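You operate a simulated robot arm through the tools that you are given. There is no shell and no other tool. Be economical: measure what you need, move in short steps, check, and stop when the job is done.

You run a simulated robot arm. Do the job below in one go: nothing can be reset, and whatever is moved stays where it is left.

JOB
Put things in order on the door side of the work table. At the end: the gold shimmer jar stands on top of the white tissue pack; the white tub (marked "0") from the door side of the work table stands on top of the grey card; the purple hot roller from the door side of the work table stands on top of the orange felt pad; the white shine can from the door side of the work table stands where the white tub stood; the yellow peg stands where the gold shimmer jar stood; whatever was shut is shut again. Leave all else as you found it, and nothing knocked over.

The check looks at the end state, three seconds after you hand in, the way a careful person would. Anything else that was tipped, shoved, dropped, spilled or broken makes it a failure.

ROBOT AND FRAMES
A 7-joint arm with a two-finger parallel gripper, fixed in place. Base frame: the origin is at the foot of the arm, x ahead of it, y to its left, z up; the work surface is at about z = 780. Readings come in mm, rad, newtons and seconds.
With the tool pointing down near the work surface it reaches from about 300 to 700 mm from the base axis. Its first joint turns from -1.152 to 1.152 rad. Payload 1.57 kg.
Tool frame: the origin (TCP) lies between the finger pads and is the grasp point; the fingertips stand 30 mm ahead of it; z points along the fingers, y is the line along which they close. Largest opening 110 mm; finger width 24, thickness 12; the body of the gripper, 48 by 112 mm, starts 78 mm behind the TCP.
Orientation is told as [roll, pitch, yaw] about the base's x, y, z axes, in that order, counted from this pose: with the fingers straight down and closing along the base's y, the tool's x points along the base's -x, its y along +y and its z along -z.

CONTROLS
- The arm moves only by the tool step_arm. Its argument "steps" is a list that holds one entry, the list of rows, each a list of 6 numbers: the shift along the tool's x, y, z in units of 300 mm (1.0 is 300 mm), then the turn, a rotation vector about the tool's x, y, z in units of 120 degrees (1.0 is 120 degrees). In form: [[[dx, dy, dz, ax, ay, az], ...]]. A call has 1 to 20 rows; each row is the pose to reach, as a shift and turn from the pose commanded when the call began, along the tool's axes at that moment. "gripper" is the gripper command, from -1 (fully open) to 1 (shut), values between in proportion, set as the call begins (left out, the last holds). A call with a number of a shift or a turn outside -1 to 1 is refused whole. Rows are played at 5 a second. More than 50 mm and 0.15 rad between two rows, or a gripper value outside its range, and nothing of the call is played. A pose out of reach is approached as far as the arm can. The call stops where the force on the tool passes 40 N (or 10 N more than at its start, if that is more) or the arm is blocked; 0.2 s more then pass. The fingers move at their own pace (about 108 mm/s each) and stop on an object; they squeeze with about 38 N. The grip force told is the motor's: it shows also when the fingers shut on nothing. Time passes only in rows, and 0.2 s behind the last, so rows that repeat a pose let the fingers close. The reply holds the time, the measured pose of the TCP, the force on the tool along the base axes, the opening and the grip force, in the units named above and with some noise.
- Cameras (640 x 400 px; columns grow to the right, rows downward): "scene" is fixed at [170.7, -404.1, 1391.3]; the picture's right is [0.67, -0.74, 0.00], its down [-0.51, -0.47, -0.72] and it looks along [0.53, 0.48, -0.69] (base axes); focal length 306 px, centre (320, 200). "wrist" rides on the gripper at [70, 16, -141] in the tool frame; the picture's right is [-0.23, 0.97, 0.00], its down [-0.85, -0.20, -0.48] and it looks along [-0.47, -0.11, 0.88] (tool axes); focal length 222 px, centre (320, 200). There is no depth. A picture from a camera that has moved, and an enlarged one, comes with that camera's place and axes in the base frame and with its lens.
- camera(camera): a new picture of that camera. The clock stands still meanwhile.
- inspect(camera, box): a new picture of the part [left, top, right, bottom] of that camera's present view, enlarged. The clock stands still meanwhile.
- close_job(): hands the job in; it is judged then, once.

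Go step by step. Nothing tells you positions but the pictures and the camera data: compare them with the known pose of the tool, close in by small moves and look again before you grip or let go. The budget is 120 turns and 68 pictures, counting those below and the enlarged ones. Unless the task says otherwise, let go and move clear before handing in.

The tools are called after "Call:" as name(argument=value, ...) on one line, values as JSON. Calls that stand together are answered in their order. step_arm: Moves the arm, as the interface text tells. Its arguments: {"type":"object","properties":{"steps":{"type":"array"},"gripper":{"type":"number"}},"required":["steps"]} The other tools are called the same way: camera (camera) takes a picture; inspect (camera, box) takes an enlarged picture of a part of a camera's view; close_job () hands the job in.

At the start:

```text
clock: 0.0
tcp_pos: [439.8, -29.9, 1079.2]
tool_rot: [0.001, 0.002, 0.001]
ft_force: [0.1, 0.2, 0.9]
finger_gap: 110.3
grip_force: 0.2
```

scene: 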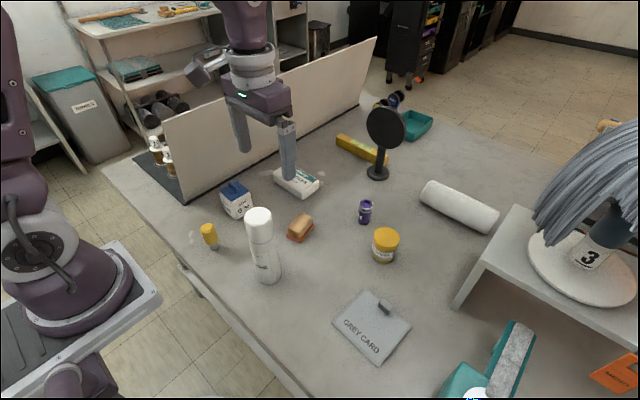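
wrist: 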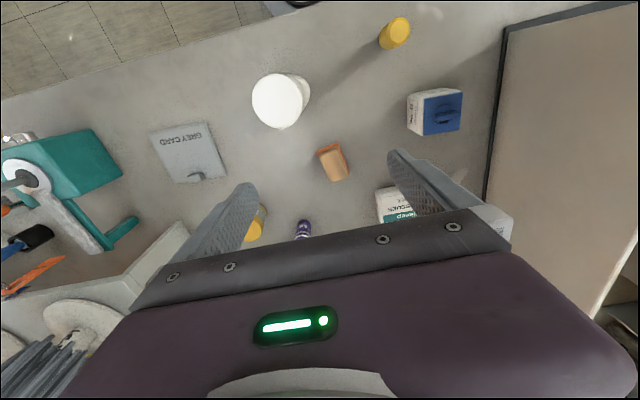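

I see a work table with a divider, and several small items near the arm. I'll enlarge the views to identify each one.

Call:
inspect(camera="scene", box=[180, 150, 340, 250])

Call:
inspect(camera="scene", box=[320, 80, 480, 280])

Call:
inspect(camera="scene", box=[60, 0, 260, 200])

Call:
inspect(camera="scene", box=[320, 260, 640, 400])

```text
4.00 times, centred on (260, 200) of scene
camera zoom: at [170.7, -404.1, 1391.3], right [0.67, -0.74, 0.0], down [-0.51, -0.47, -0.72], along [0.53, 0.48, -0.69], focal length 1225 px, centre (560, 200)
```

zoom: 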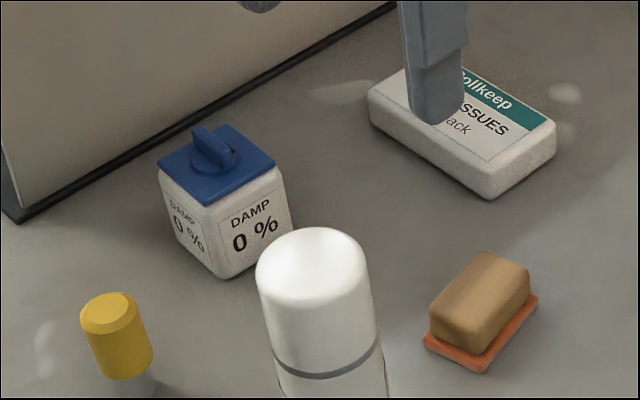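

```text
2.00 times, centred on (400, 180) of scene
camera zoom: at [170.7, -404.1, 1391.3], right [0.67, -0.74, 0.0], down [-0.51, -0.47, -0.72], along [0.53, 0.48, -0.69], focal length 612 px, centre (160, 240)
```

zoom: 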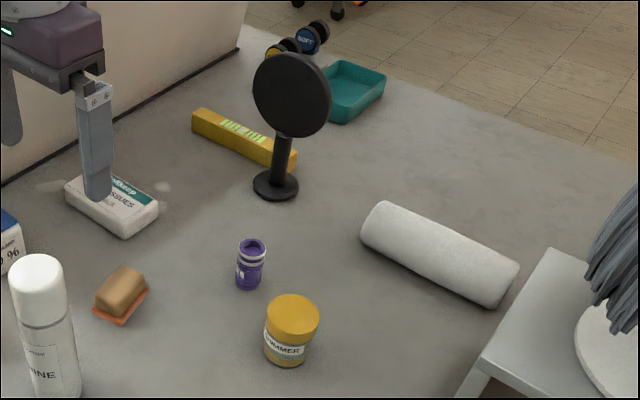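

```text
2.00 times, centred on (160, 100) of scene
camera zoom: at [170.7, -404.1, 1391.3], right [0.67, -0.74, 0.0], down [-0.51, -0.47, -0.72], along [0.53, 0.48, -0.69], focal length 612 px, centre (640, 400)
```

zoom: 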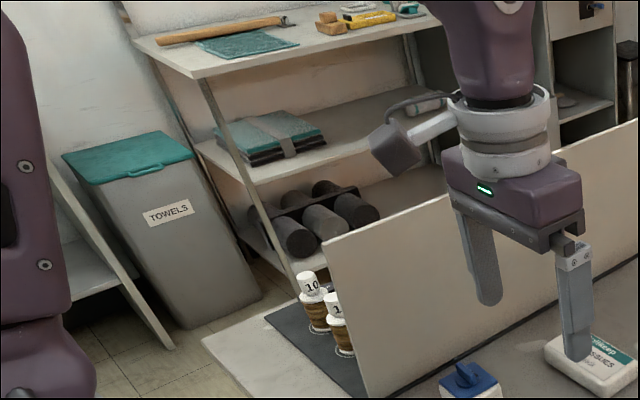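

```text
2.00 times, centred on (480, 330) of scene
camera zoom: at [170.7, -404.1, 1391.3], right [0.67, -0.74, 0.0], down [-0.51, -0.47, -0.72], along [0.53, 0.48, -0.69], focal length 612 px, centre (0, -60)
```

zoom: 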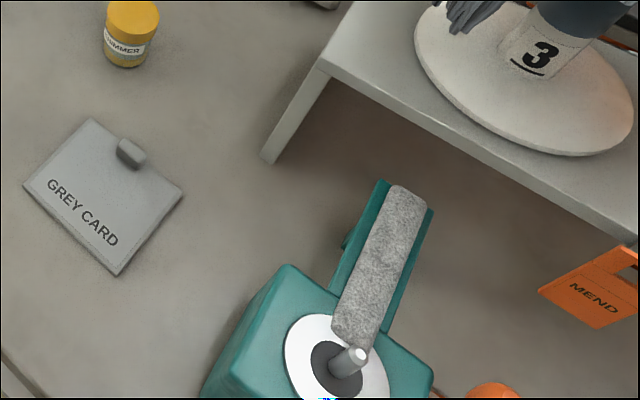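

The tub is the white "DAMP 0 %" box with the blue lid, and a brown block sits on the orange pad. I'll enlarge the wrist view to triangulate positions.

Call:
inspect(camera="wrist", box=[240, 0, 500, 163])

Call:
inspect(camera="wrist", box=[140, 90, 440, 250])

Call:
inspect(camera="scene", box=[190, 200, 290, 300])

```text
2.45 times, centred on (370, 82) of wrist
camera zoom: at [369.4, -13.9, 1218.9], right [0.23, 0.97, 0.0], down [0.85, -0.2, 0.48], along [0.47, -0.11, -0.88], focal length 545 px, centre (197, 491)
```

zoom: 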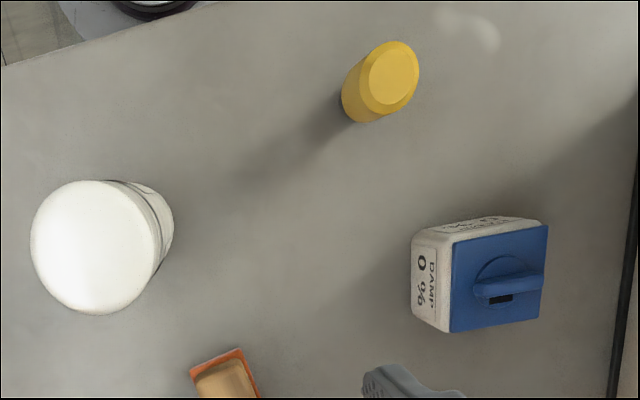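

```text
2.13 times, centred on (290, 170) of wrist
camera zoom: at [369.4, -13.9, 1218.9], right [0.23, 0.97, 0.0], down [0.85, -0.2, 0.48], along [0.47, -0.11, -0.88], focal length 474 px, centre (384, 264)
```

zoom: 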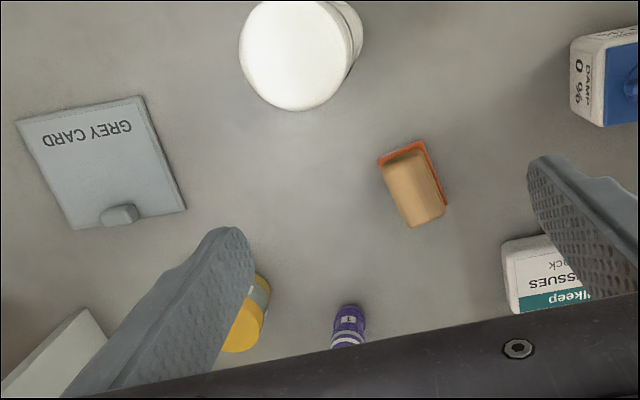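

```text
4.00 times, centred on (240, 250) of scene
camera zoom: at [170.7, -404.1, 1391.3], right [0.67, -0.74, 0.0], down [-0.51, -0.47, -0.72], along [0.53, 0.48, -0.69], focal length 1225 px, centre (640, 0)
```

zoom: 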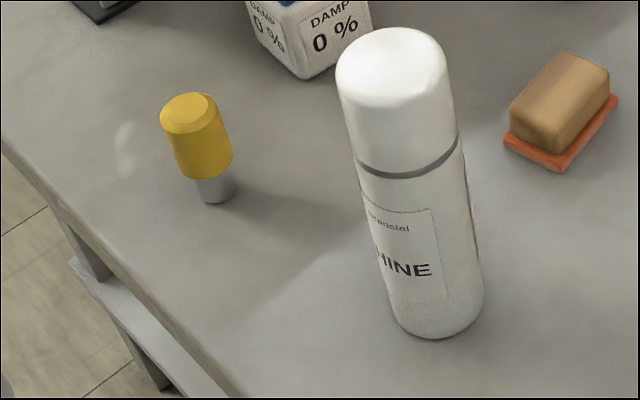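

All positions agree between the two cameras: tub about (458,157), can (380,-58), peg (341,102), pad and block (517,-22), jar (611,-217), roller (675,-112). I'm moving closer to the pad.

Call:
step_arm(steps=[[[-0.022, 0.009, 0.143, 0, 0, 0], [-0.044, 0.018, 0.287, 0, 0, 0], [-0.0667, 0.0267, 0.43, 0, 0, 0]]], gripper=-1)

Call:
camera(camera="wrist")

```text
clock: 0.8
tcp_pos: [460.3, -25.0, 951.0]
tool_rot: [-0.001, 0.001, 0.0]
ft_force: [0.1, 1.0, 0.2]
finger_gap: 109.8
grip_force: 0.0
```

```text
58 pictures are left
camera wrist: at [389.7, -10.0, 1091.1], right [0.23, 0.97, 0.0], down [0.85, -0.2, 0.48], along [0.47, -0.11, -0.88], focal length 222 px, centre (320, 200)
```

wrist: 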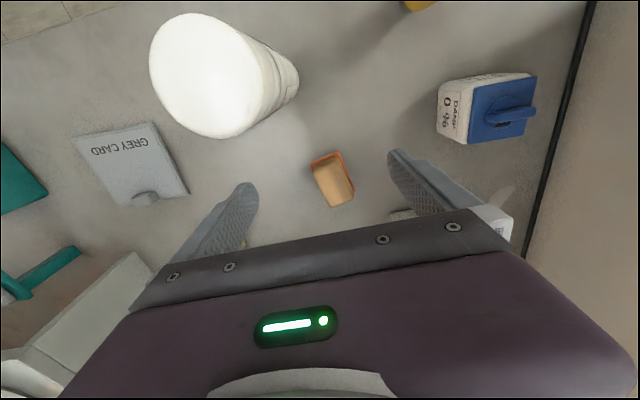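

The block sits between the open fingers. I'll enlarge it to get its orientation.

Call:
inspect(camera="wrist", box=[280, 135, 380, 220])

Call:
inspect(camera="wrist", box=[420, 55, 550, 155])

```text
4.71 times, centred on (330, 178) of wrist
camera zoom: at [389.7, -10.0, 1091.1], right [0.23, 0.97, 0.0], down [0.85, -0.2, 0.48], along [0.47, -0.11, -0.88], focal length 1045 px, centre (273, 306)
```

zoom: 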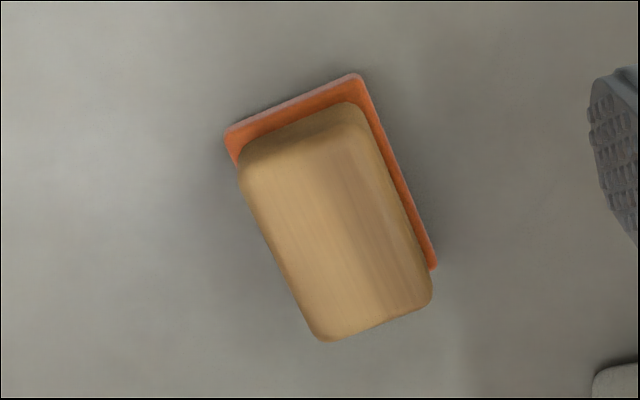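

```text
4.00 times, centred on (485, 105) of wrist
camera zoom: at [389.7, -10.0, 1091.1], right [0.23, 0.97, 0.0], down [0.85, -0.2, 0.48], along [0.47, -0.11, -0.88], focal length 888 px, centre (-340, 580)
```

zoom: 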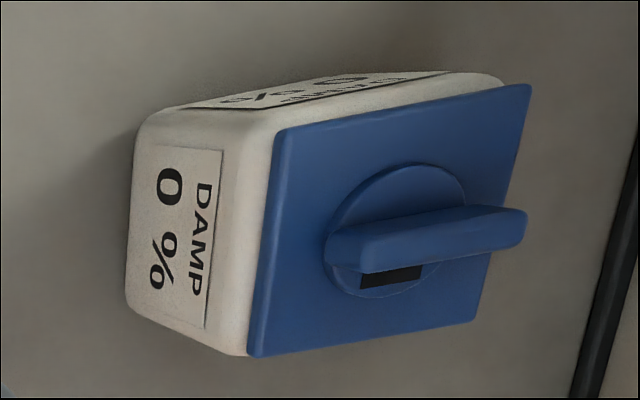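

The pad spans about 44×70 mm, is centred near (522,-21) and is turned about 10°. The brown block on it must go to a free spot first, so I'm aligning above it.

Call:
step_arm(steps=[[[-0.07, 0.0, 0.09, 0, 0, -0.027], [-0.14, 0.0, 0.18, 0, 0, -0.054], [-0.2067, 0.003, 0.25, 0, 0, -0.0817], [-0.2067, 0.003, 0.25, 0, 0, -0.0817], [-0.2067, 0.003, 0.25, 0, 0, -0.0817]]])

Call:
camera(camera="wrist")

Call:
camera(camera="scene")

```text
clock: 2.0
tcp_pos: [521.6, -24.3, 877.9]
tool_rot: [0.0, 0.001, 0.171]
ft_force: [0.0, -0.4, 0.4]
finger_gap: 109.9
grip_force: 0.1
```

```text
55 pictures are left
camera wrist: at [450.2, -21.1, 1017.8], right [0.06, 1.0, 0.0], down [0.88, -0.05, 0.48], along [0.48, -0.03, -0.88], focal length 222 px, centre (320, 200)
```

wrist: 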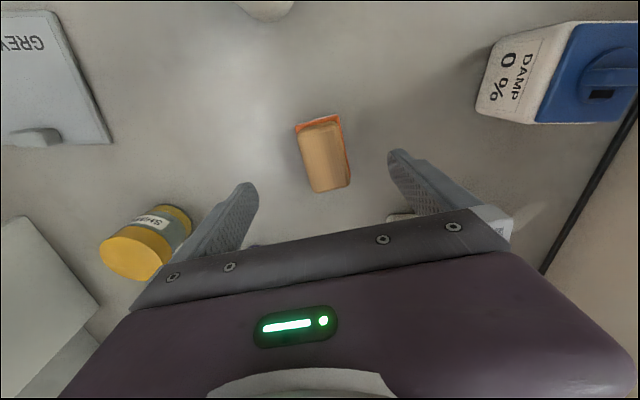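

```text
54 pictures are left
```

scene: 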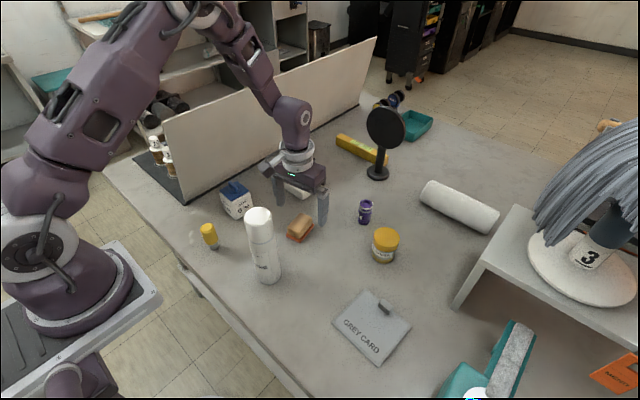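

The gripper is above the block. One enlarged view before descending.

Call:
inspect(camera="wrist", box=[270, 100, 390, 200])

```text
4.00 times, centred on (330, 150) of wrist
camera zoom: at [450.2, -21.1, 1017.8], right [0.06, 1.0, 0.0], down [0.88, -0.05, 0.48], along [0.48, -0.03, -0.88], focal length 888 px, centre (280, 400)
```

zoom: 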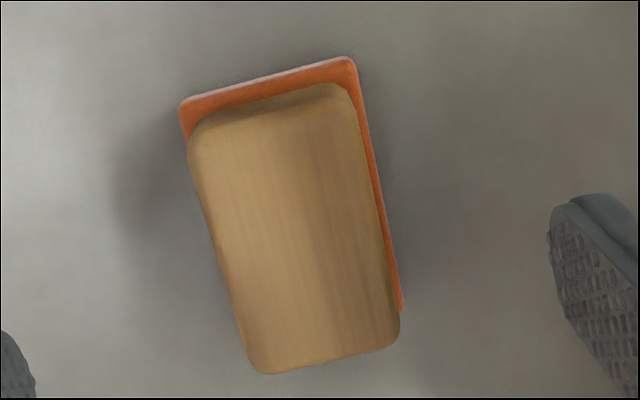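

The pad and block are centred near (520,-21). I'm descending to the block and then closing.

Call:
step_arm(steps=[[[0.0015, 0.0103, 0.06, 0, 0, -0.005], [0.0015, 0.0103, 0.12, 0, 0, -0.005], [0.0015, 0.0103, 0.186, 0, 0, -0.005], [0.0015, 0.0103, 0.186, 0, 0, -0.005]]])

Call:
step_arm(steps=[[[0, 0, 0, 0, 0, 0], [0, 0, 0, 0, 0, 0], [0, 0, 0, 0, 0, 0], [0, 0, 0, 0, 0, 0]]], gripper=1)

Call:
camera(camera="wrist")

```text
clock: 3.0
tcp_pos: [519.3, -18.1, 818.5]
tool_rot: [0.0, 0.0, 0.183]
ft_force: [-0.5, -0.5, 0.1]
finger_gap: 109.7
grip_force: 0.0
```

```text
clock: 4.0
tcp_pos: [518.8, -19.2, 818.1]
tool_rot: [-0.001, -0.001, 0.181]
ft_force: [-0.1, 0.9, 0.6]
finger_gap: 44.6
grip_force: 37.7
```

```text
52 pictures are left
camera wrist: at [447.9, -15.8, 959.8], right [0.05, 1.0, 0.0], down [0.88, -0.04, 0.48], along [0.48, -0.02, -0.88], focal length 222 px, centre (320, 200)
```

wrist: 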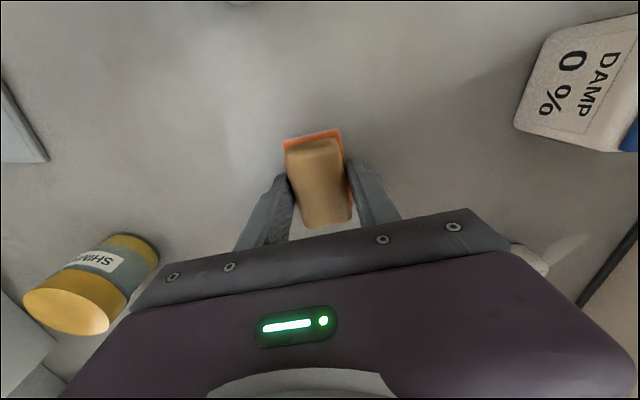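

The gap is 44.6 mm, which could be the pad rather than the block. I'll take a closer look before lifting.

Call:
inspect(camera="wrist", box=[250, 110, 410, 240])

Call:
inspect(camera="scene", box=[270, 180, 350, 250])

```text
3.08 times, centred on (330, 175) of wrist
camera zoom: at [447.9, -15.8, 959.8], right [0.05, 1.0, 0.0], down [0.88, -0.04, 0.48], along [0.48, -0.02, -0.88], focal length 684 px, centre (289, 277)
```

zoom: 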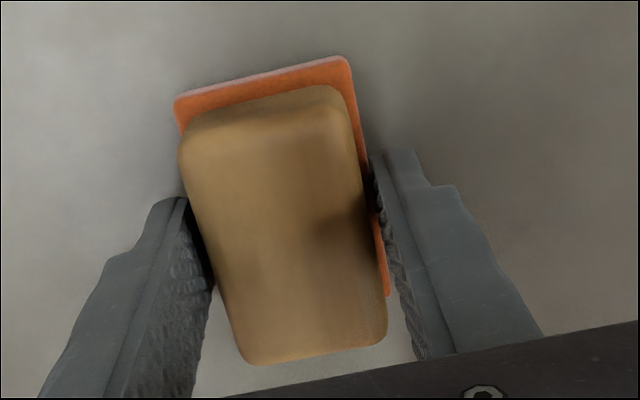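

```text
5.71 times, centred on (310, 215) of scene
camera zoom: at [170.7, -404.1, 1391.3], right [0.67, -0.74, 0.0], down [-0.51, -0.47, -0.72], along [0.53, 0.48, -0.69], focal length 1749 px, centre (377, 114)
```

zoom: 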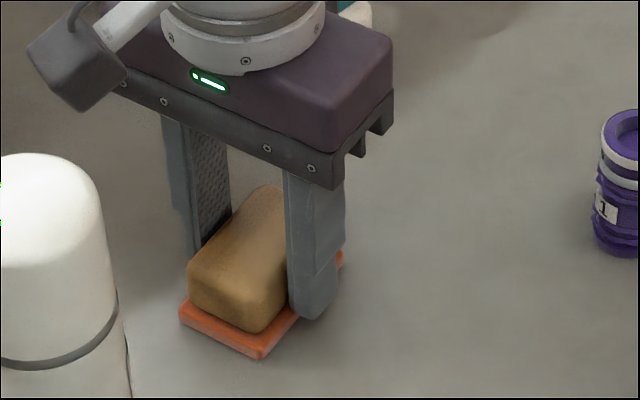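

The fingertips seem to hold the pad edges, so I'm opening, raising 11 mm and gripping the block alone.

Call:
step_arm(steps=[[[0, 0, 0, 0, 0, 0], [0, 0, 0, 0, 0, 0], [0, 0, 0, 0, 0, 0], [0, 0, -0.037, 0, 0, 0], [0, 0, -0.037, 0, 0, 0]]], gripper=-0.3)

Call:
step_arm(steps=[[[0, 0, 0, 0, 0, 0], [0, 0, 0, 0, 0, 0], [0, 0, 0, 0, 0, 0], [0, 0, 0, 0, 0, 0]]], gripper=1)

Call:
inspect(camera="wrist", box=[250, 110, 410, 240])

```text
clock: 5.2
tcp_pos: [520.8, -18.8, 829.2]
tool_rot: [-0.001, 0.0, 0.18]
ft_force: [-1.3, 0.0, 0.2]
finger_gap: 71.5
grip_force: 0.1
```

```text
clock: 6.2
tcp_pos: [521.1, -18.7, 828.9]
tool_rot: [0.0, 0.001, 0.182]
ft_force: [-0.1, 0.2, 0.1]
finger_gap: 38.9
grip_force: 38.0
```

```text
3.08 times, centred on (330, 175) of wrist
camera zoom: at [448.6, -15.9, 970.3], right [0.05, 1.0, 0.0], down [0.88, -0.04, 0.48], along [0.48, -0.02, -0.88], focal length 684 px, centre (289, 277)
```

zoom: 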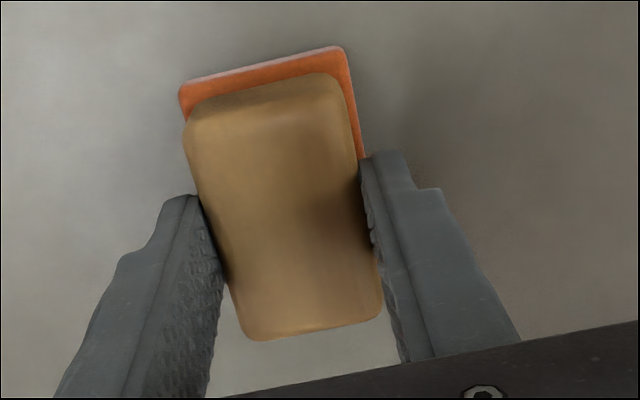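

The gap is now 38.9 mm, which fits the block alone. I'm lifting a little and checking that the pad stays.

Call:
step_arm(steps=[[[0, 0, -0.05, 0, 0, 0], [0, 0, -0.1, 0, 0, 0], [0, 0, -0.16, 0, 0, 0], [0, 0, -0.16, 0, 0, 0]]])

Call:
camera(camera="wrist")

Call:
inspect(camera="scene", box=[250, 160, 410, 260])

```text
clock: 7.2
tcp_pos: [521.5, -19.3, 877.6]
tool_rot: [0.0, -0.001, 0.181]
ft_force: [0.1, -0.1, 0.0]
finger_gap: 38.8
grip_force: 38.3
```

```text
48 pictures are left
camera wrist: at [449.6, -16.4, 1018.7], right [0.05, 1.0, 0.0], down [0.88, -0.04, 0.48], along [0.48, -0.02, -0.88], focal length 222 px, centre (320, 200)
```

wrist: 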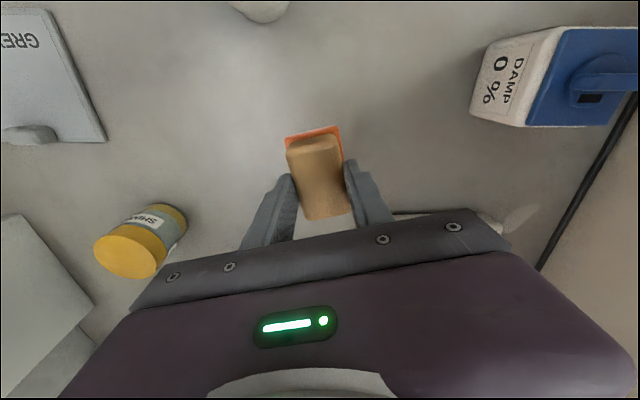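

```text
4.00 times, centred on (330, 210) of scene
camera zoom: at [170.7, -404.1, 1391.3], right [0.67, -0.74, 0.0], down [-0.51, -0.47, -0.72], along [0.53, 0.48, -0.69], focal length 1225 px, centre (280, 160)
```

zoom: 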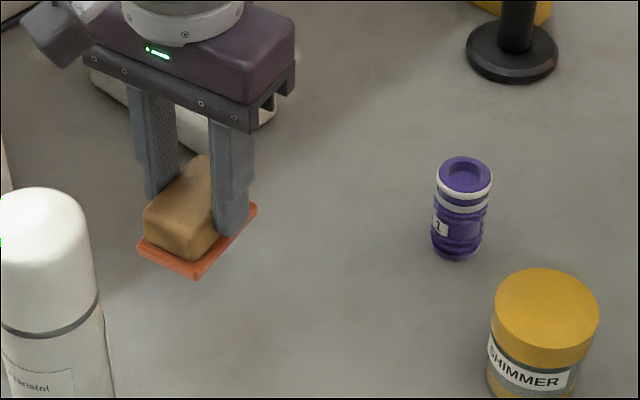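

The pad came up together with the block, so they are one object: a felt pad with a wooden back. I'm setting it back where it was, 2.7 mm toward -y to undo the shift from squeezing.

Call:
step_arm(steps=[[[0.0016, -0.0088, 0.05, 0, 0, 0], [0.0016, -0.0088, 0.1, 0, 0, 0], [0.0016, -0.0088, 0.14, 0, 0, 0], [0.0016, -0.0088, 0.159, 0, 0, 0], [0.0016, -0.0088, 0.159, 0, 0, 0]]])

Call:
step_arm(steps=[[[0, 0, 0, 0, 0, 0], [0, 0, 0, 0, 0, 0], [0, 0, 0, 0, 0, 0], [0, 0, -0.1, 0, 0, 0], [0, 0, -0.2, 0, 0, 0], [0, 0, -0.3, 0, 0, 0], [0, 0, -0.3, 0, 0, 0]]], gripper=-0.3)

Call:
camera(camera="wrist")

```text
clock: 8.4
tcp_pos: [521.4, -20.3, 829.5]
tool_rot: [-0.001, 0.001, 0.182]
ft_force: [-0.1, 0.3, -1.4]
finger_gap: 38.8
grip_force: 38.2
```

```text
clock: 10.0
tcp_pos: [520.8, -21.2, 917.9]
tool_rot: [0.0, 0.0, 0.179]
ft_force: [-0.7, 0.2, -0.1]
finger_gap: 71.6
grip_force: 0.0
```

```text
46 pictures are left
camera wrist: at [448.5, -18.0, 1059.1], right [0.05, 1.0, 0.0], down [0.88, -0.04, 0.48], along [0.48, -0.02, -0.88], focal length 222 px, centre (320, 200)
```

wrist: 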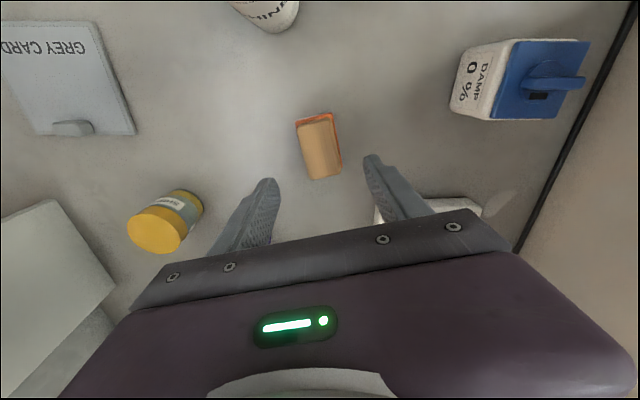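

The pad is back in place. Next is the purple roller near (675,-112); I'm moving to look at it.

Call:
step_arm(steps=[[[-0.07, -0.1, -0.02, 0, 0, 0.03], [-0.14, -0.2, -0.04, 0, 0, 0.06], [-0.212, -0.306, -0.067, 0, 0, 0.087], [-0.212, -0.306, -0.067, 0, 0, 0.087]]])

Call:
camera(camera="wrist")

```text
clock: 11.0
tcp_pos: [598.2, -97.1, 938.5]
tool_rot: [-0.001, 0.001, 0.0]
ft_force: [0.4, 0.3, -0.1]
finger_gap: 71.3
grip_force: 0.1
```

```text
45 pictures are left
camera wrist: at [528.2, -81.5, 1080.0], right [0.23, 0.97, 0.0], down [0.85, -0.2, 0.48], along [0.47, -0.11, -0.88], focal length 222 px, centre (320, 200)
```

wrist: 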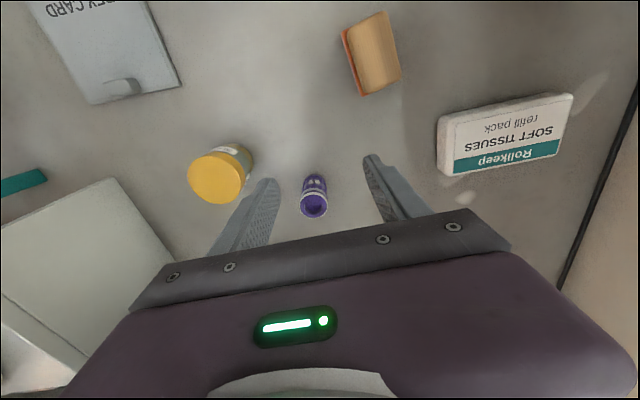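

The roller stands at about (661,-120) with its top at z≈843, and the jar at (602,-221) with its top at z≈839. I'm moving above the roller.

Call:
step_arm(steps=[[[-0.105, -0.038, 0.06, 0, 0, 0], [-0.21, -0.0763, 0.13, 0, 0, 0], [-0.21, -0.0763, 0.16, 0, 0, 0], [-0.21, -0.0763, 0.16, 0, 0, 0]]])

Call:
camera(camera="wrist")

```text
clock: 12.0
tcp_pos: [661.3, -120.1, 892.4]
tool_rot: [0.0, 0.002, -0.001]
ft_force: [-0.3, -0.2, -0.2]
finger_gap: 71.9
grip_force: 0.2
```

```text
44 pictures are left
camera wrist: at [591.3, -104.6, 1033.4], right [0.23, 0.97, 0.0], down [0.85, -0.2, 0.48], along [0.47, -0.11, -0.88], focal length 222 px, centre (320, 200)
```

wrist: 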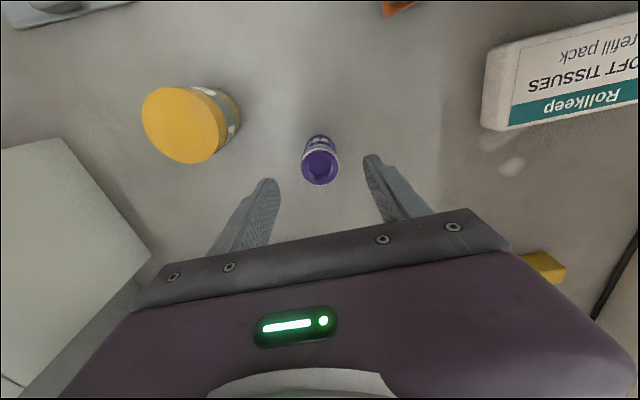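

The roller is centred under the tool. I'm descending and gripping.

Call:
step_arm(steps=[[[0.005, 0, 0.08, 0, 0, 0], [0.005, 0, 0.16, 0, 0, 0], [0.005, 0, 0.235, 0, 0, 0], [0.005, 0, 0.235, 0, 0, 0]]])

Call:
step_arm(steps=[[[0, 0, 0, 0, 0, 0], [0, 0, 0, 0, 0, 0], [0, 0, 0, 0, 0, 0], [0, 0, -0.08, 0, 0, 0], [0, 0, -0.16, 0, 0, 0], [0, 0, -0.28, 0, 0, 0], [0, 0, -0.4, 0, 0, 0], [0, 0, -0.4, 0, 0, 0]]], gripper=1)

Call:
camera(camera="scene")

```text
clock: 13.0
tcp_pos: [660.0, -122.7, 821.9]
tool_rot: [0.001, 0.001, -0.003]
ft_force: [0.3, 0.4, 0.8]
finger_gap: 71.4
grip_force: 0.0
```

```text
clock: 14.8
tcp_pos: [661.2, -122.1, 942.5]
tool_rot: [0.0, 0.0, -0.001]
ft_force: [-0.5, -0.1, -1.0]
finger_gap: 31.9
grip_force: 37.4
```

```text
43 pictures are left
```

scene: 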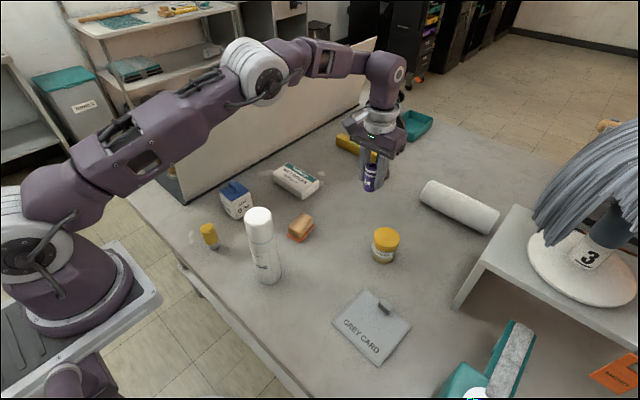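

The roller is held with a 32 mm gap. I'll enlarge the pad and tissue pack to get their heights while the view is clear.

Call:
inspect(camera="scene", box=[260, 155, 340, 250])

Call:
step_arm(steps=[[[0.1, 0.073, 0, 0, 0, 0], [0.2, 0.146, 0, 0, 0, 0], [0.3, 0.22, 0, 0, 0, 0], [0.4, 0.29, 0, 0, 0, 0], [0.47, 0.337, 0, 0, 0, 0], [0.47, 0.337, 0, 0, 0, 0]]])

Call:
camera(camera="wrist")

```text
4.21 times, centred on (300, 202) of scene
camera zoom: at [170.7, -404.1, 1391.3], right [0.67, -0.74, 0.0], down [-0.51, -0.47, -0.72], along [0.53, 0.48, -0.69], focal length 1289 px, centre (404, 190)
```

zoom: 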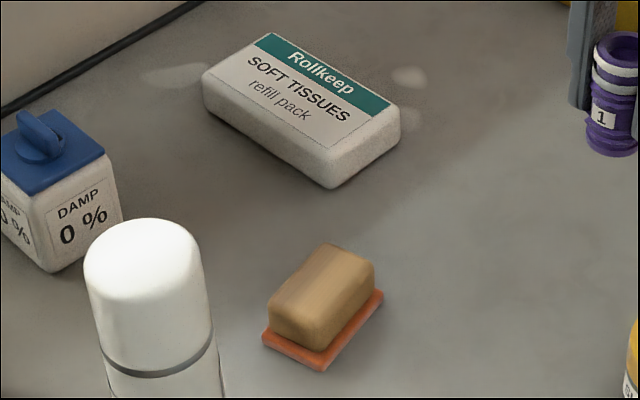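

```text
clock: 16.2
tcp_pos: [520.6, -18.4, 940.4]
tool_rot: [0.001, -0.001, -0.002]
ft_force: [-0.2, -0.5, -1.6]
finger_gap: 31.6
grip_force: 37.7
```

```text
41 pictures are left
camera wrist: at [450.5, -3.2, 1082.7], right [0.23, 0.97, 0.0], down [0.85, -0.2, 0.48], along [0.47, -0.11, -0.88], focal length 222 px, centre (320, 200)
```

wrist: 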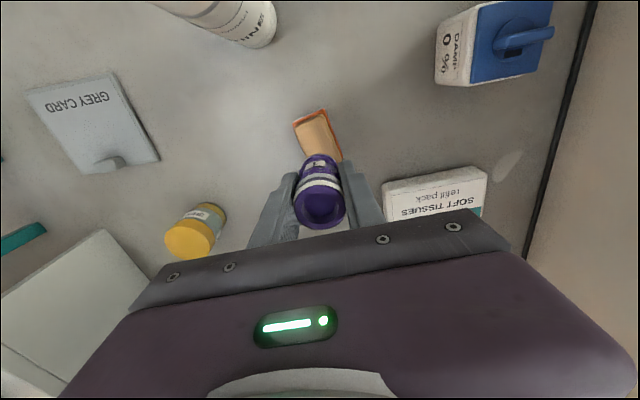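

Roller's above the pad. The pad's wooden top is at z≈815, so release should be near TCP z≈857. I'm descending partway and checking.

Call:
step_arm(steps=[[[0, -0.009, 0.1, 0, 0, 0], [0, -0.009, 0.2, 0, 0, 0], [0, -0.009, 0.24, 0, 0, 0], [0, -0.009, 0.24, 0, 0, 0]]])

Call:
inspect(camera="wrist", box=[240, 90, 400, 240])

Call:
inspect(camera="scene", box=[270, 190, 350, 250])

```text
clock: 17.2
tcp_pos: [519.8, -23.2, 869.6]
tool_rot: [0.001, 0.0, -0.002]
ft_force: [1.8, 0.5, -0.5]
finger_gap: 31.6
grip_force: 38.0
```

```text
2.67 times, centred on (320, 165) of wrist
camera zoom: at [449.5, -7.8, 1010.6], right [0.23, 0.97, 0.0], down [0.85, -0.2, 0.48], along [0.47, -0.11, -0.88], focal length 592 px, centre (320, 293)
```

zoom: 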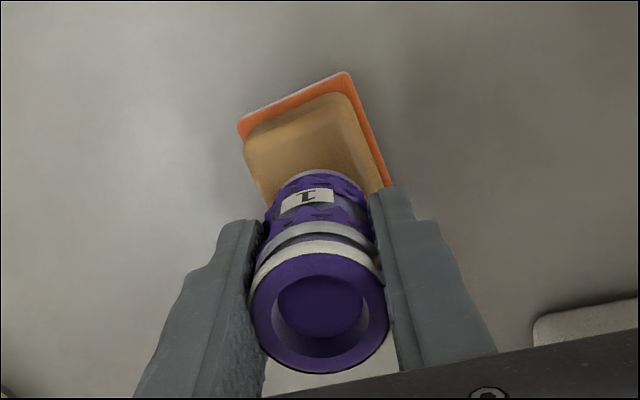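

```text
6.67 times, centred on (310, 220) of scene
camera zoom: at [170.7, -404.1, 1391.3], right [0.67, -0.74, 0.0], down [-0.51, -0.47, -0.72], along [0.53, 0.48, -0.69], focal length 2041 px, centre (387, 67)
```

zoom: 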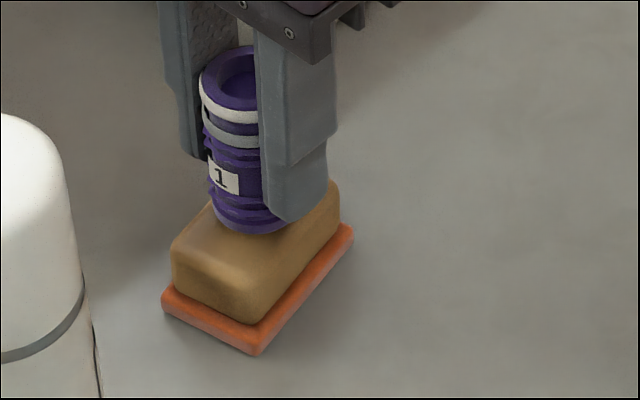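

The alignment needs about 2 mm. I'm lowering in small steps and watching the force.

Call:
step_arm(steps=[[[-0.004, 0.007, 0.018, 0, 0, 0], [-0.004, 0.007, 0.032, 0, 0, 0], [-0.004, 0.007, 0.038, 0, 0, 0], [-0.004, 0.007, 0.038, 0, 0, 0]]])

Call:
inspect(camera="scene", box=[270, 190, 350, 250])

```text
clock: 18.2
tcp_pos: [521.3, -22.3, 858.4]
tool_rot: [-0.001, -0.003, -0.001]
ft_force: [0.9, 0.5, 28.0]
finger_gap: 31.8
grip_force: 38.1
```

```text
6.67 times, centred on (310, 220) of scene
camera zoom: at [170.2, -404.0, 1391.4], right [0.67, -0.74, 0.0], down [-0.51, -0.47, -0.72], along [0.53, 0.48, -0.69], focal length 2041 px, centre (387, 67)
```

zoom: 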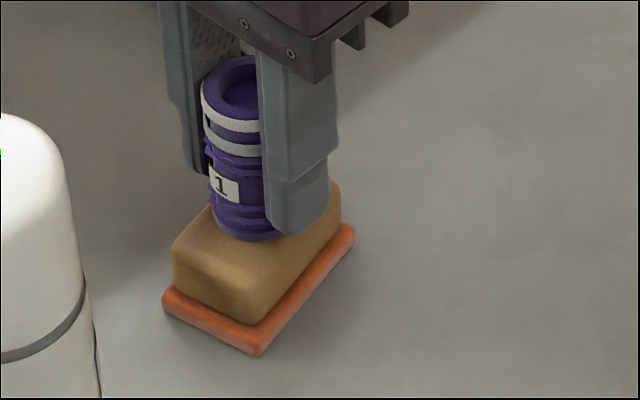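

Contact is made at 28 N. I'm easing up slightly, releasing and rising clear.

Call:
step_arm(steps=[[[0, 0, -0.002, 0, 0, 0], [0, 0, -0.002, 0, 0, 0]]])

Call:
step_arm(steps=[[[0, 0, 0, 0, 0, 0], [0, 0, 0, 0, 0, 0], [0, 0, 0, 0, 0, 0], [0, 0, -0.08, 0, 0, 0], [0, 0, -0.2, 0, 0, 0], [0, 0, -0.34, 0, 0, 0], [0, 0, -0.48, 0, 0, 0], [0, 0, -0.48, 0, 0, 0]]], gripper=-0.3)

Call:
camera(camera="wrist")

```text
clock: 18.8
tcp_pos: [520.7, -22.1, 858.8]
tool_rot: [-0.001, -0.001, -0.002]
ft_force: [4.5, 3.2, 19.0]
finger_gap: 31.7
grip_force: 38.3
```

```text
clock: 20.6
tcp_pos: [523.4, -21.3, 1003.1]
tool_rot: [0.0, 0.002, -0.003]
ft_force: [-0.4, -0.2, 1.1]
finger_gap: 71.9
grip_force: 0.0
```

```text
37 pictures are left
camera wrist: at [453.3, -5.5, 1143.8], right [0.23, 0.97, 0.0], down [0.85, -0.2, 0.48], along [0.47, -0.11, -0.88], focal length 222 px, centre (320, 200)
```

wrist: 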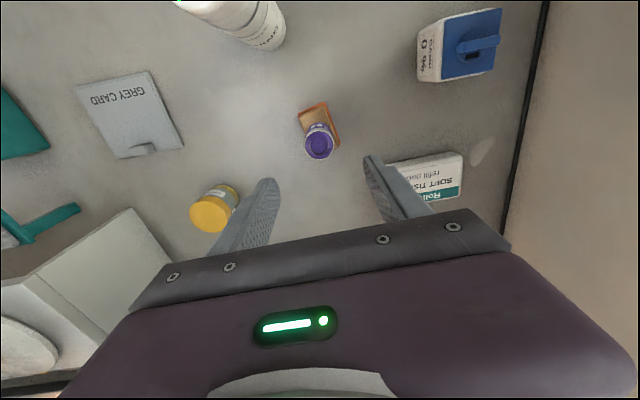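

The roller stands on the pad. Next is the gold jar near (602,-221); I'm moving above it with the fingers fully open.

Call:
step_arm(steps=[[[-0.05, -0.13, 0, 0, 0, 0], [-0.1, -0.27, 0.06, 0, 0, 0], [-0.16, -0.4, 0.13, 0, 0, 0], [-0.21, -0.53, 0.22, 0, 0, 0], [-0.263, -0.66, 0.32, 0, 0, 0], [-0.263, -0.66, 0.32, 0, 0, 0]]], gripper=-1)

Call:
camera(camera="wrist")

```text
refused: row 5 steps farther than a row can; nothing moved
```

```text
36 pictures are left
camera wrist: at [453.3, -5.5, 1143.8], right [0.23, 0.97, 0.0], down [0.85, -0.2, 0.48], along [0.47, -0.11, -0.88], focal length 222 px, centre (320, 200)
```

wrist: 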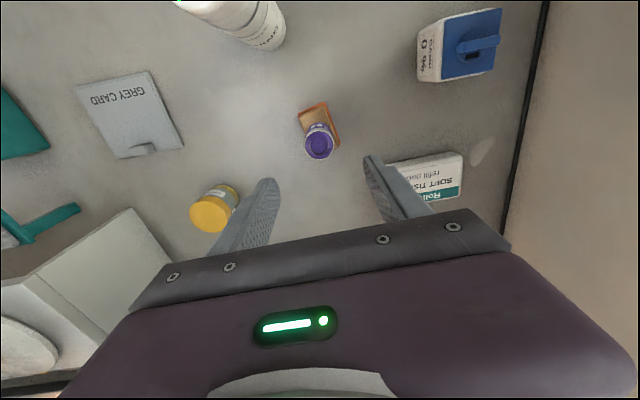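

That call was refused because one row stepped too far. I'm repeating the move with smaller rows.

Call:
step_arm(steps=[[[-0.04, -0.11, 0, 0, 0, 0], [-0.09, -0.22, 0.05, 0, 0, 0], [-0.13, -0.33, 0.1, 0, 0, 0], [-0.17, -0.44, 0.16, 0, 0, 0], [-0.215, -0.55, 0.24, 0, 0, 0], [-0.263, -0.66, 0.32, 0, 0, 0], [-0.263, -0.66, 0.32, 0, 0, 0]]], gripper=-1)

Call:
camera(camera="wrist")

```text
clock: 22.2
tcp_pos: [598.6, -215.5, 903.9]
tool_rot: [-0.001, 0.001, -0.002]
ft_force: [0.5, 0.1, 0.0]
finger_gap: 109.7
grip_force: 0.0
```

```text
35 pictures are left
camera wrist: at [528.8, -200.2, 1044.9], right [0.23, 0.97, 0.0], down [0.85, -0.2, 0.48], along [0.47, -0.11, -0.88], focal length 222 px, centre (320, 200)
```

wrist: 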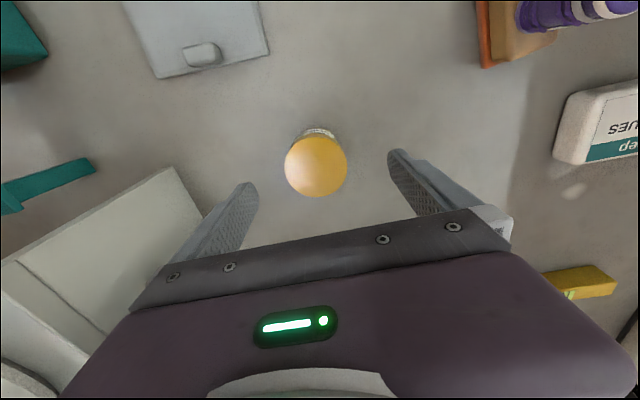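

The jar is centred at (601.5,-221). I'm descending and gripping.

Call:
step_arm(steps=[[[-0.0097, -0.0183, 0.08, 0, 0, 0], [-0.0097, -0.0183, 0.18, 0, 0, 0], [-0.0097, -0.0183, 0.285, 0, 0, 0], [-0.0097, -0.0183, 0.285, 0, 0, 0]]])

Call:
step_arm(steps=[[[0, 0, 0, 0, 0, 0], [0, 0, 0, 0, 0, 0], [0, 0, 0, 0, 0, 0], [0, 0, -0.05, 0, 0, 0], [0, 0, -0.05, 0, 0, 0]]], gripper=1)

Call:
camera(camera="scene")

```text
clock: 23.2
tcp_pos: [602.8, -224.0, 818.6]
tool_rot: [0.0, -0.001, -0.003]
ft_force: [0.2, -0.2, -0.1]
finger_gap: 109.8
grip_force: 0.1
```

```text
clock: 24.4
tcp_pos: [603.9, -223.4, 834.6]
tool_rot: [0.002, 0.001, -0.002]
ft_force: [-0.2, 0.5, 0.1]
finger_gap: 60.5
grip_force: 38.2
```

```text
34 pictures are left
```

scene: 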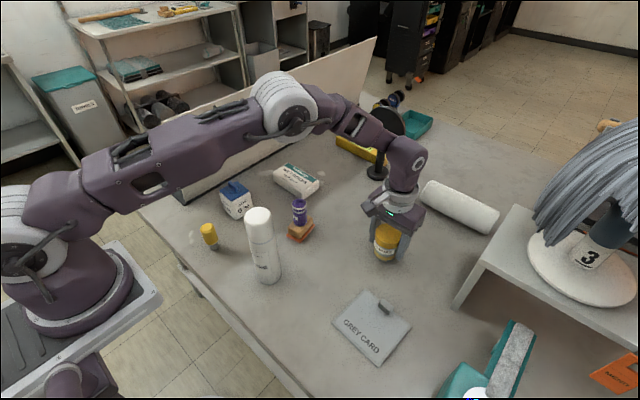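

The jar is lifted. The tissue pack is centred near (631,110) with its top at z≈822, so I'm carrying the jar up and over and taking a check picture partway.

Call:
step_arm(steps=[[[0, 0, -0.15, 0, 0, 0], [0, 0, -0.3, 0, 0, 0], [0, 0, -0.45, 0, 0, 0], [-0.005, 0.15, -0.468, 0, 0, 0], [-0.01, 0.3, -0.468, 0, 0, 0], [-0.015, 0.45, -0.468, 0, 0, 0], [-0.02, 0.6, -0.468, 0, 0, 0], [-0.02, 0.743, -0.468, 0, 0, 0], [-0.02, 0.743, -0.468, 0, 0, 0]]])

Call:
camera(camera="wrist")

```text
clock: 26.4
tcp_pos: [609.1, -2.2, 975.5]
tool_rot: [-0.001, -0.001, 0.0]
ft_force: [-0.1, 0.6, -1.9]
finger_gap: 60.3
grip_force: 38.2
```

```text
33 pictures are left
camera wrist: at [539.5, 14.2, 1116.7], right [0.23, 0.97, 0.0], down [0.85, -0.2, 0.48], along [0.47, -0.11, -0.88], focal length 222 px, centre (320, 200)
```

wrist: 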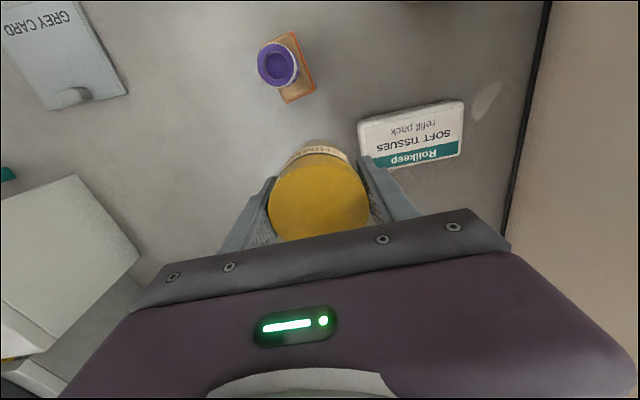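

The tissue pack centre resolves to (635,116) with its top at z≈817. I'm moving over it and lowering to about 12 mm above.

Call:
step_arm(steps=[[[-0.04, 0.14, 0, 0, 0, 0], [-0.08, 0.28, 0, 0, 0, 0], [-0.087, 0.394, 0, 0, 0, 0], [-0.087, 0.394, 0.12, 0, 0, 0], [-0.087, 0.394, 0.24, 0, 0, 0], [-0.087, 0.394, 0.345, 0, 0, 0], [-0.087, 0.394, 0.345, 0, 0, 0]]])

Call:
inspect(camera="scene", box=[240, 140, 350, 220])

Call:
camera(camera="wrist")

```text
clock: 28.0
tcp_pos: [636.0, 114.4, 872.5]
tool_rot: [0.001, 0.001, -0.001]
ft_force: [-0.2, 0.1, -1.8]
finger_gap: 60.4
grip_force: 38.7
```

```text
5.00 times, centred on (295, 180) of scene
camera zoom: at [170.7, -404.1, 1391.3], right [0.67, -0.74, 0.0], down [-0.51, -0.47, -0.72], along [0.53, 0.48, -0.69], focal length 1531 px, centre (445, 300)
```

zoom: 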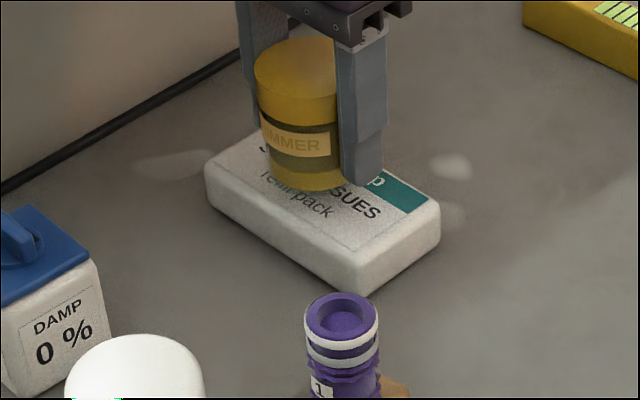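

```text
31 pictures are left
camera wrist: at [566.3, 130.6, 1012.5], right [0.23, 0.97, 0.0], down [0.85, -0.2, 0.48], along [0.47, -0.11, -0.88], focal length 222 px, centre (320, 200)
```

wrist: 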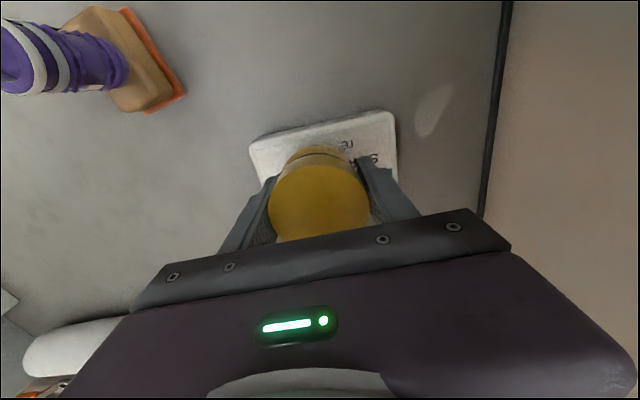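

The jar hangs centred above the pack. I'm lowering to contact.

Call:
step_arm(steps=[[[0, 0, 0.02, 0, 0, 0], [0, 0, 0.035, 0, 0, 0], [0, 0, 0.046, 0, 0, 0], [0, 0, 0.046, 0, 0, 0]]])

```text
clock: 29.0
tcp_pos: [636.4, 114.7, 859.4]
tool_rot: [0.0, 0.0, -0.003]
ft_force: [0.6, 0.2, -2.7]
finger_gap: 60.3
grip_force: 38.2
```

Call:
step_arm(steps=[[[0, 0, 0.006, 0, 0, 0], [0, 0, 0.01, 0, 0, 0], [0, 0, 0.01, 0, 0, 0]]])

Call:
inspect(camera="scene", box=[255, 155, 335, 205])

```text
clock: 29.8
tcp_pos: [635.1, 115.7, 856.3]
tool_rot: [-0.001, 0.0, -0.001]
ft_force: [-0.1, -0.5, -0.7]
finger_gap: 60.4
grip_force: 37.8
```

```text
8.00 times, centred on (295, 180) of scene
camera zoom: at [170.7, -404.1, 1391.3], right [0.67, -0.74, 0.0], down [-0.51, -0.47, -0.72], along [0.53, 0.48, -0.69], focal length 2449 px, centre (520, 360)
```

zoom: 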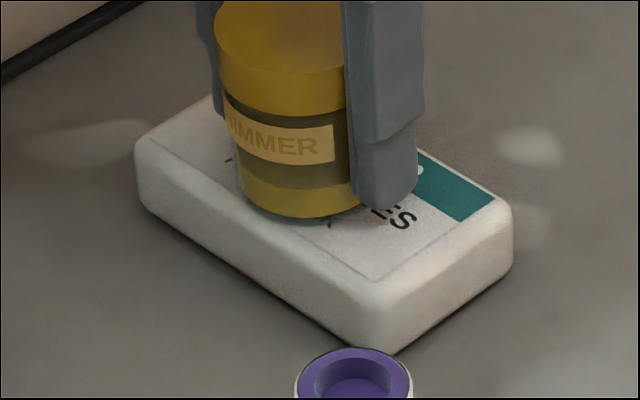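

The jar is almost touching. I'm going down in about 1 mm increments.

Call:
step_arm(steps=[[[0, 0, 0.004, 0, 0, 0], [0, 0, 0.007, 0, 0, 0], [0, 0, 0.007, 0, 0, 0]]])

```text
clock: 30.6
tcp_pos: [635.4, 116.4, 854.6]
tool_rot: [0.0, 0.0, -0.001]
ft_force: [-0.5, 0.7, 4.7]
finger_gap: 58.5
grip_force: 37.7
```

Contact is felt (4.7 N). I'm releasing and rising.

Call:
step_arm(steps=[[[0, 0, 0, 0, 0, 0], [0, 0, 0, 0, 0, 0], [0, 0, 0, 0, 0, 0], [0, 0, -0.08, 0, 0, 0], [0, 0, -0.2, 0, 0, 0], [0, 0, -0.34, 0, 0, 0], [0, 0, -0.48, 0, 0, 0], [0, 0, -0.48, 0, 0, 0]]], gripper=-0.6)

Call:
camera(camera="wrist")

```text
clock: 32.4
tcp_pos: [635.6, 112.5, 997.2]
tool_rot: [0.001, 0.001, -0.002]
ft_force: [1.4, -0.1, -0.5]
finger_gap: 87.9
grip_force: 0.0
```

```text
29 pictures are left
camera wrist: at [566.4, 128.9, 1138.6], right [0.23, 0.97, 0.0], down [0.85, -0.2, 0.48], along [0.47, -0.11, -0.88], focal length 222 px, centre (320, 200)
```

wrist: 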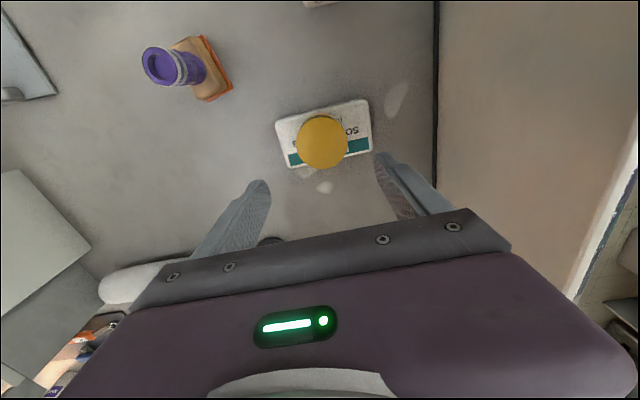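

The jar stands on the tissue pack. Next is the tub near (458,157); I'm moving over for a look.

Call:
step_arm(steps=[[[0.14, 0.025, 0, 0, 0, 0], [0.29, 0.05, 0, 0, 0, 0], [0.44, 0.08, 0, 0, 0, 0], [0.58, 0.105, 0.03, 0, 0, 0], [0.72, 0.127, 0.06, 0, 0, 0], [0.72, 0.127, 0.1, 0, 0, 0], [0.72, 0.127, 0.1, 0, 0, 0]]], gripper=-1)

Call:
camera(camera="wrist")

```text
clock: 34.0
tcp_pos: [417.6, 151.7, 965.5]
tool_rot: [0.001, 0.002, -0.004]
ft_force: [-0.5, -0.6, -0.7]
finger_gap: 109.9
grip_force: 0.1
```

```text
28 pictures are left
camera wrist: at [347.9, 167.5, 1107.3], right [0.23, 0.97, 0.0], down [0.85, -0.2, 0.48], along [0.47, -0.11, -0.88], focal length 222 px, centre (320, 200)
```

wrist: 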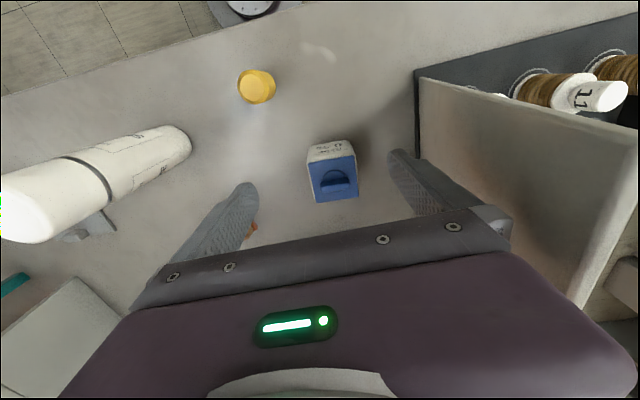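

Call:
inspect(camera="wrist", box=[270, 120, 400, 215])

```text
4.21 times, centred on (335, 168) of wrist
camera zoom: at [347.9, 167.5, 1107.3], right [0.23, 0.97, 0.0], down [0.85, -0.2, 0.48], along [0.47, -0.11, -0.88], focal length 935 px, centre (257, 337)
```

zoom: 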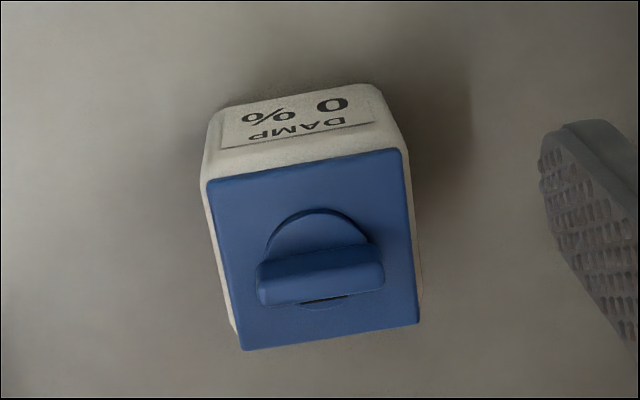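

The tub is centred at (458.5,159), turned about -3°. I'm going over it and down to grip the body.

Call:
step_arm(steps=[[[-0.1367, 0.0243, 0, 0, 0, 0.026], [-0.1367, 0.0243, 0.15, 0, 0, 0.026], [-0.1367, 0.0243, 0.28, 0, 0, 0.026], [-0.1367, 0.0243, 0.28, 0, 0, 0.026]]])

Call:
camera(camera="wrist")

```text
clock: 35.0
tcp_pos: [460.6, 159.5, 881.8]
tool_rot: [0.0, -0.001, -0.056]
ft_force: [0.1, 0.0, 0.5]
finger_gap: 110.0
grip_force: 0.1
```

```text
26 pictures are left
camera wrist: at [390.6, 179.6, 1023.1], right [0.28, 0.96, 0.0], down [0.84, -0.25, 0.48], along [0.46, -0.13, -0.88], focal length 222 px, centre (320, 200)
```

wrist: 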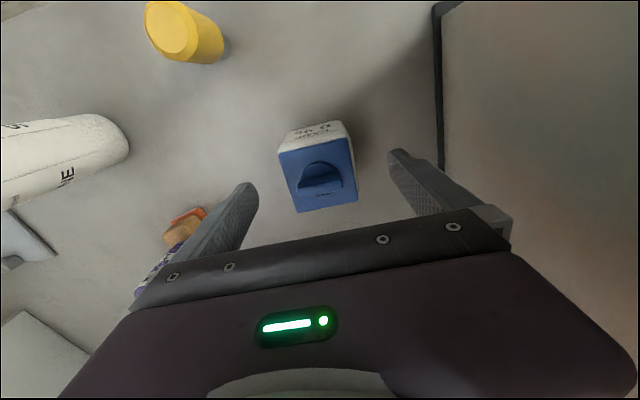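

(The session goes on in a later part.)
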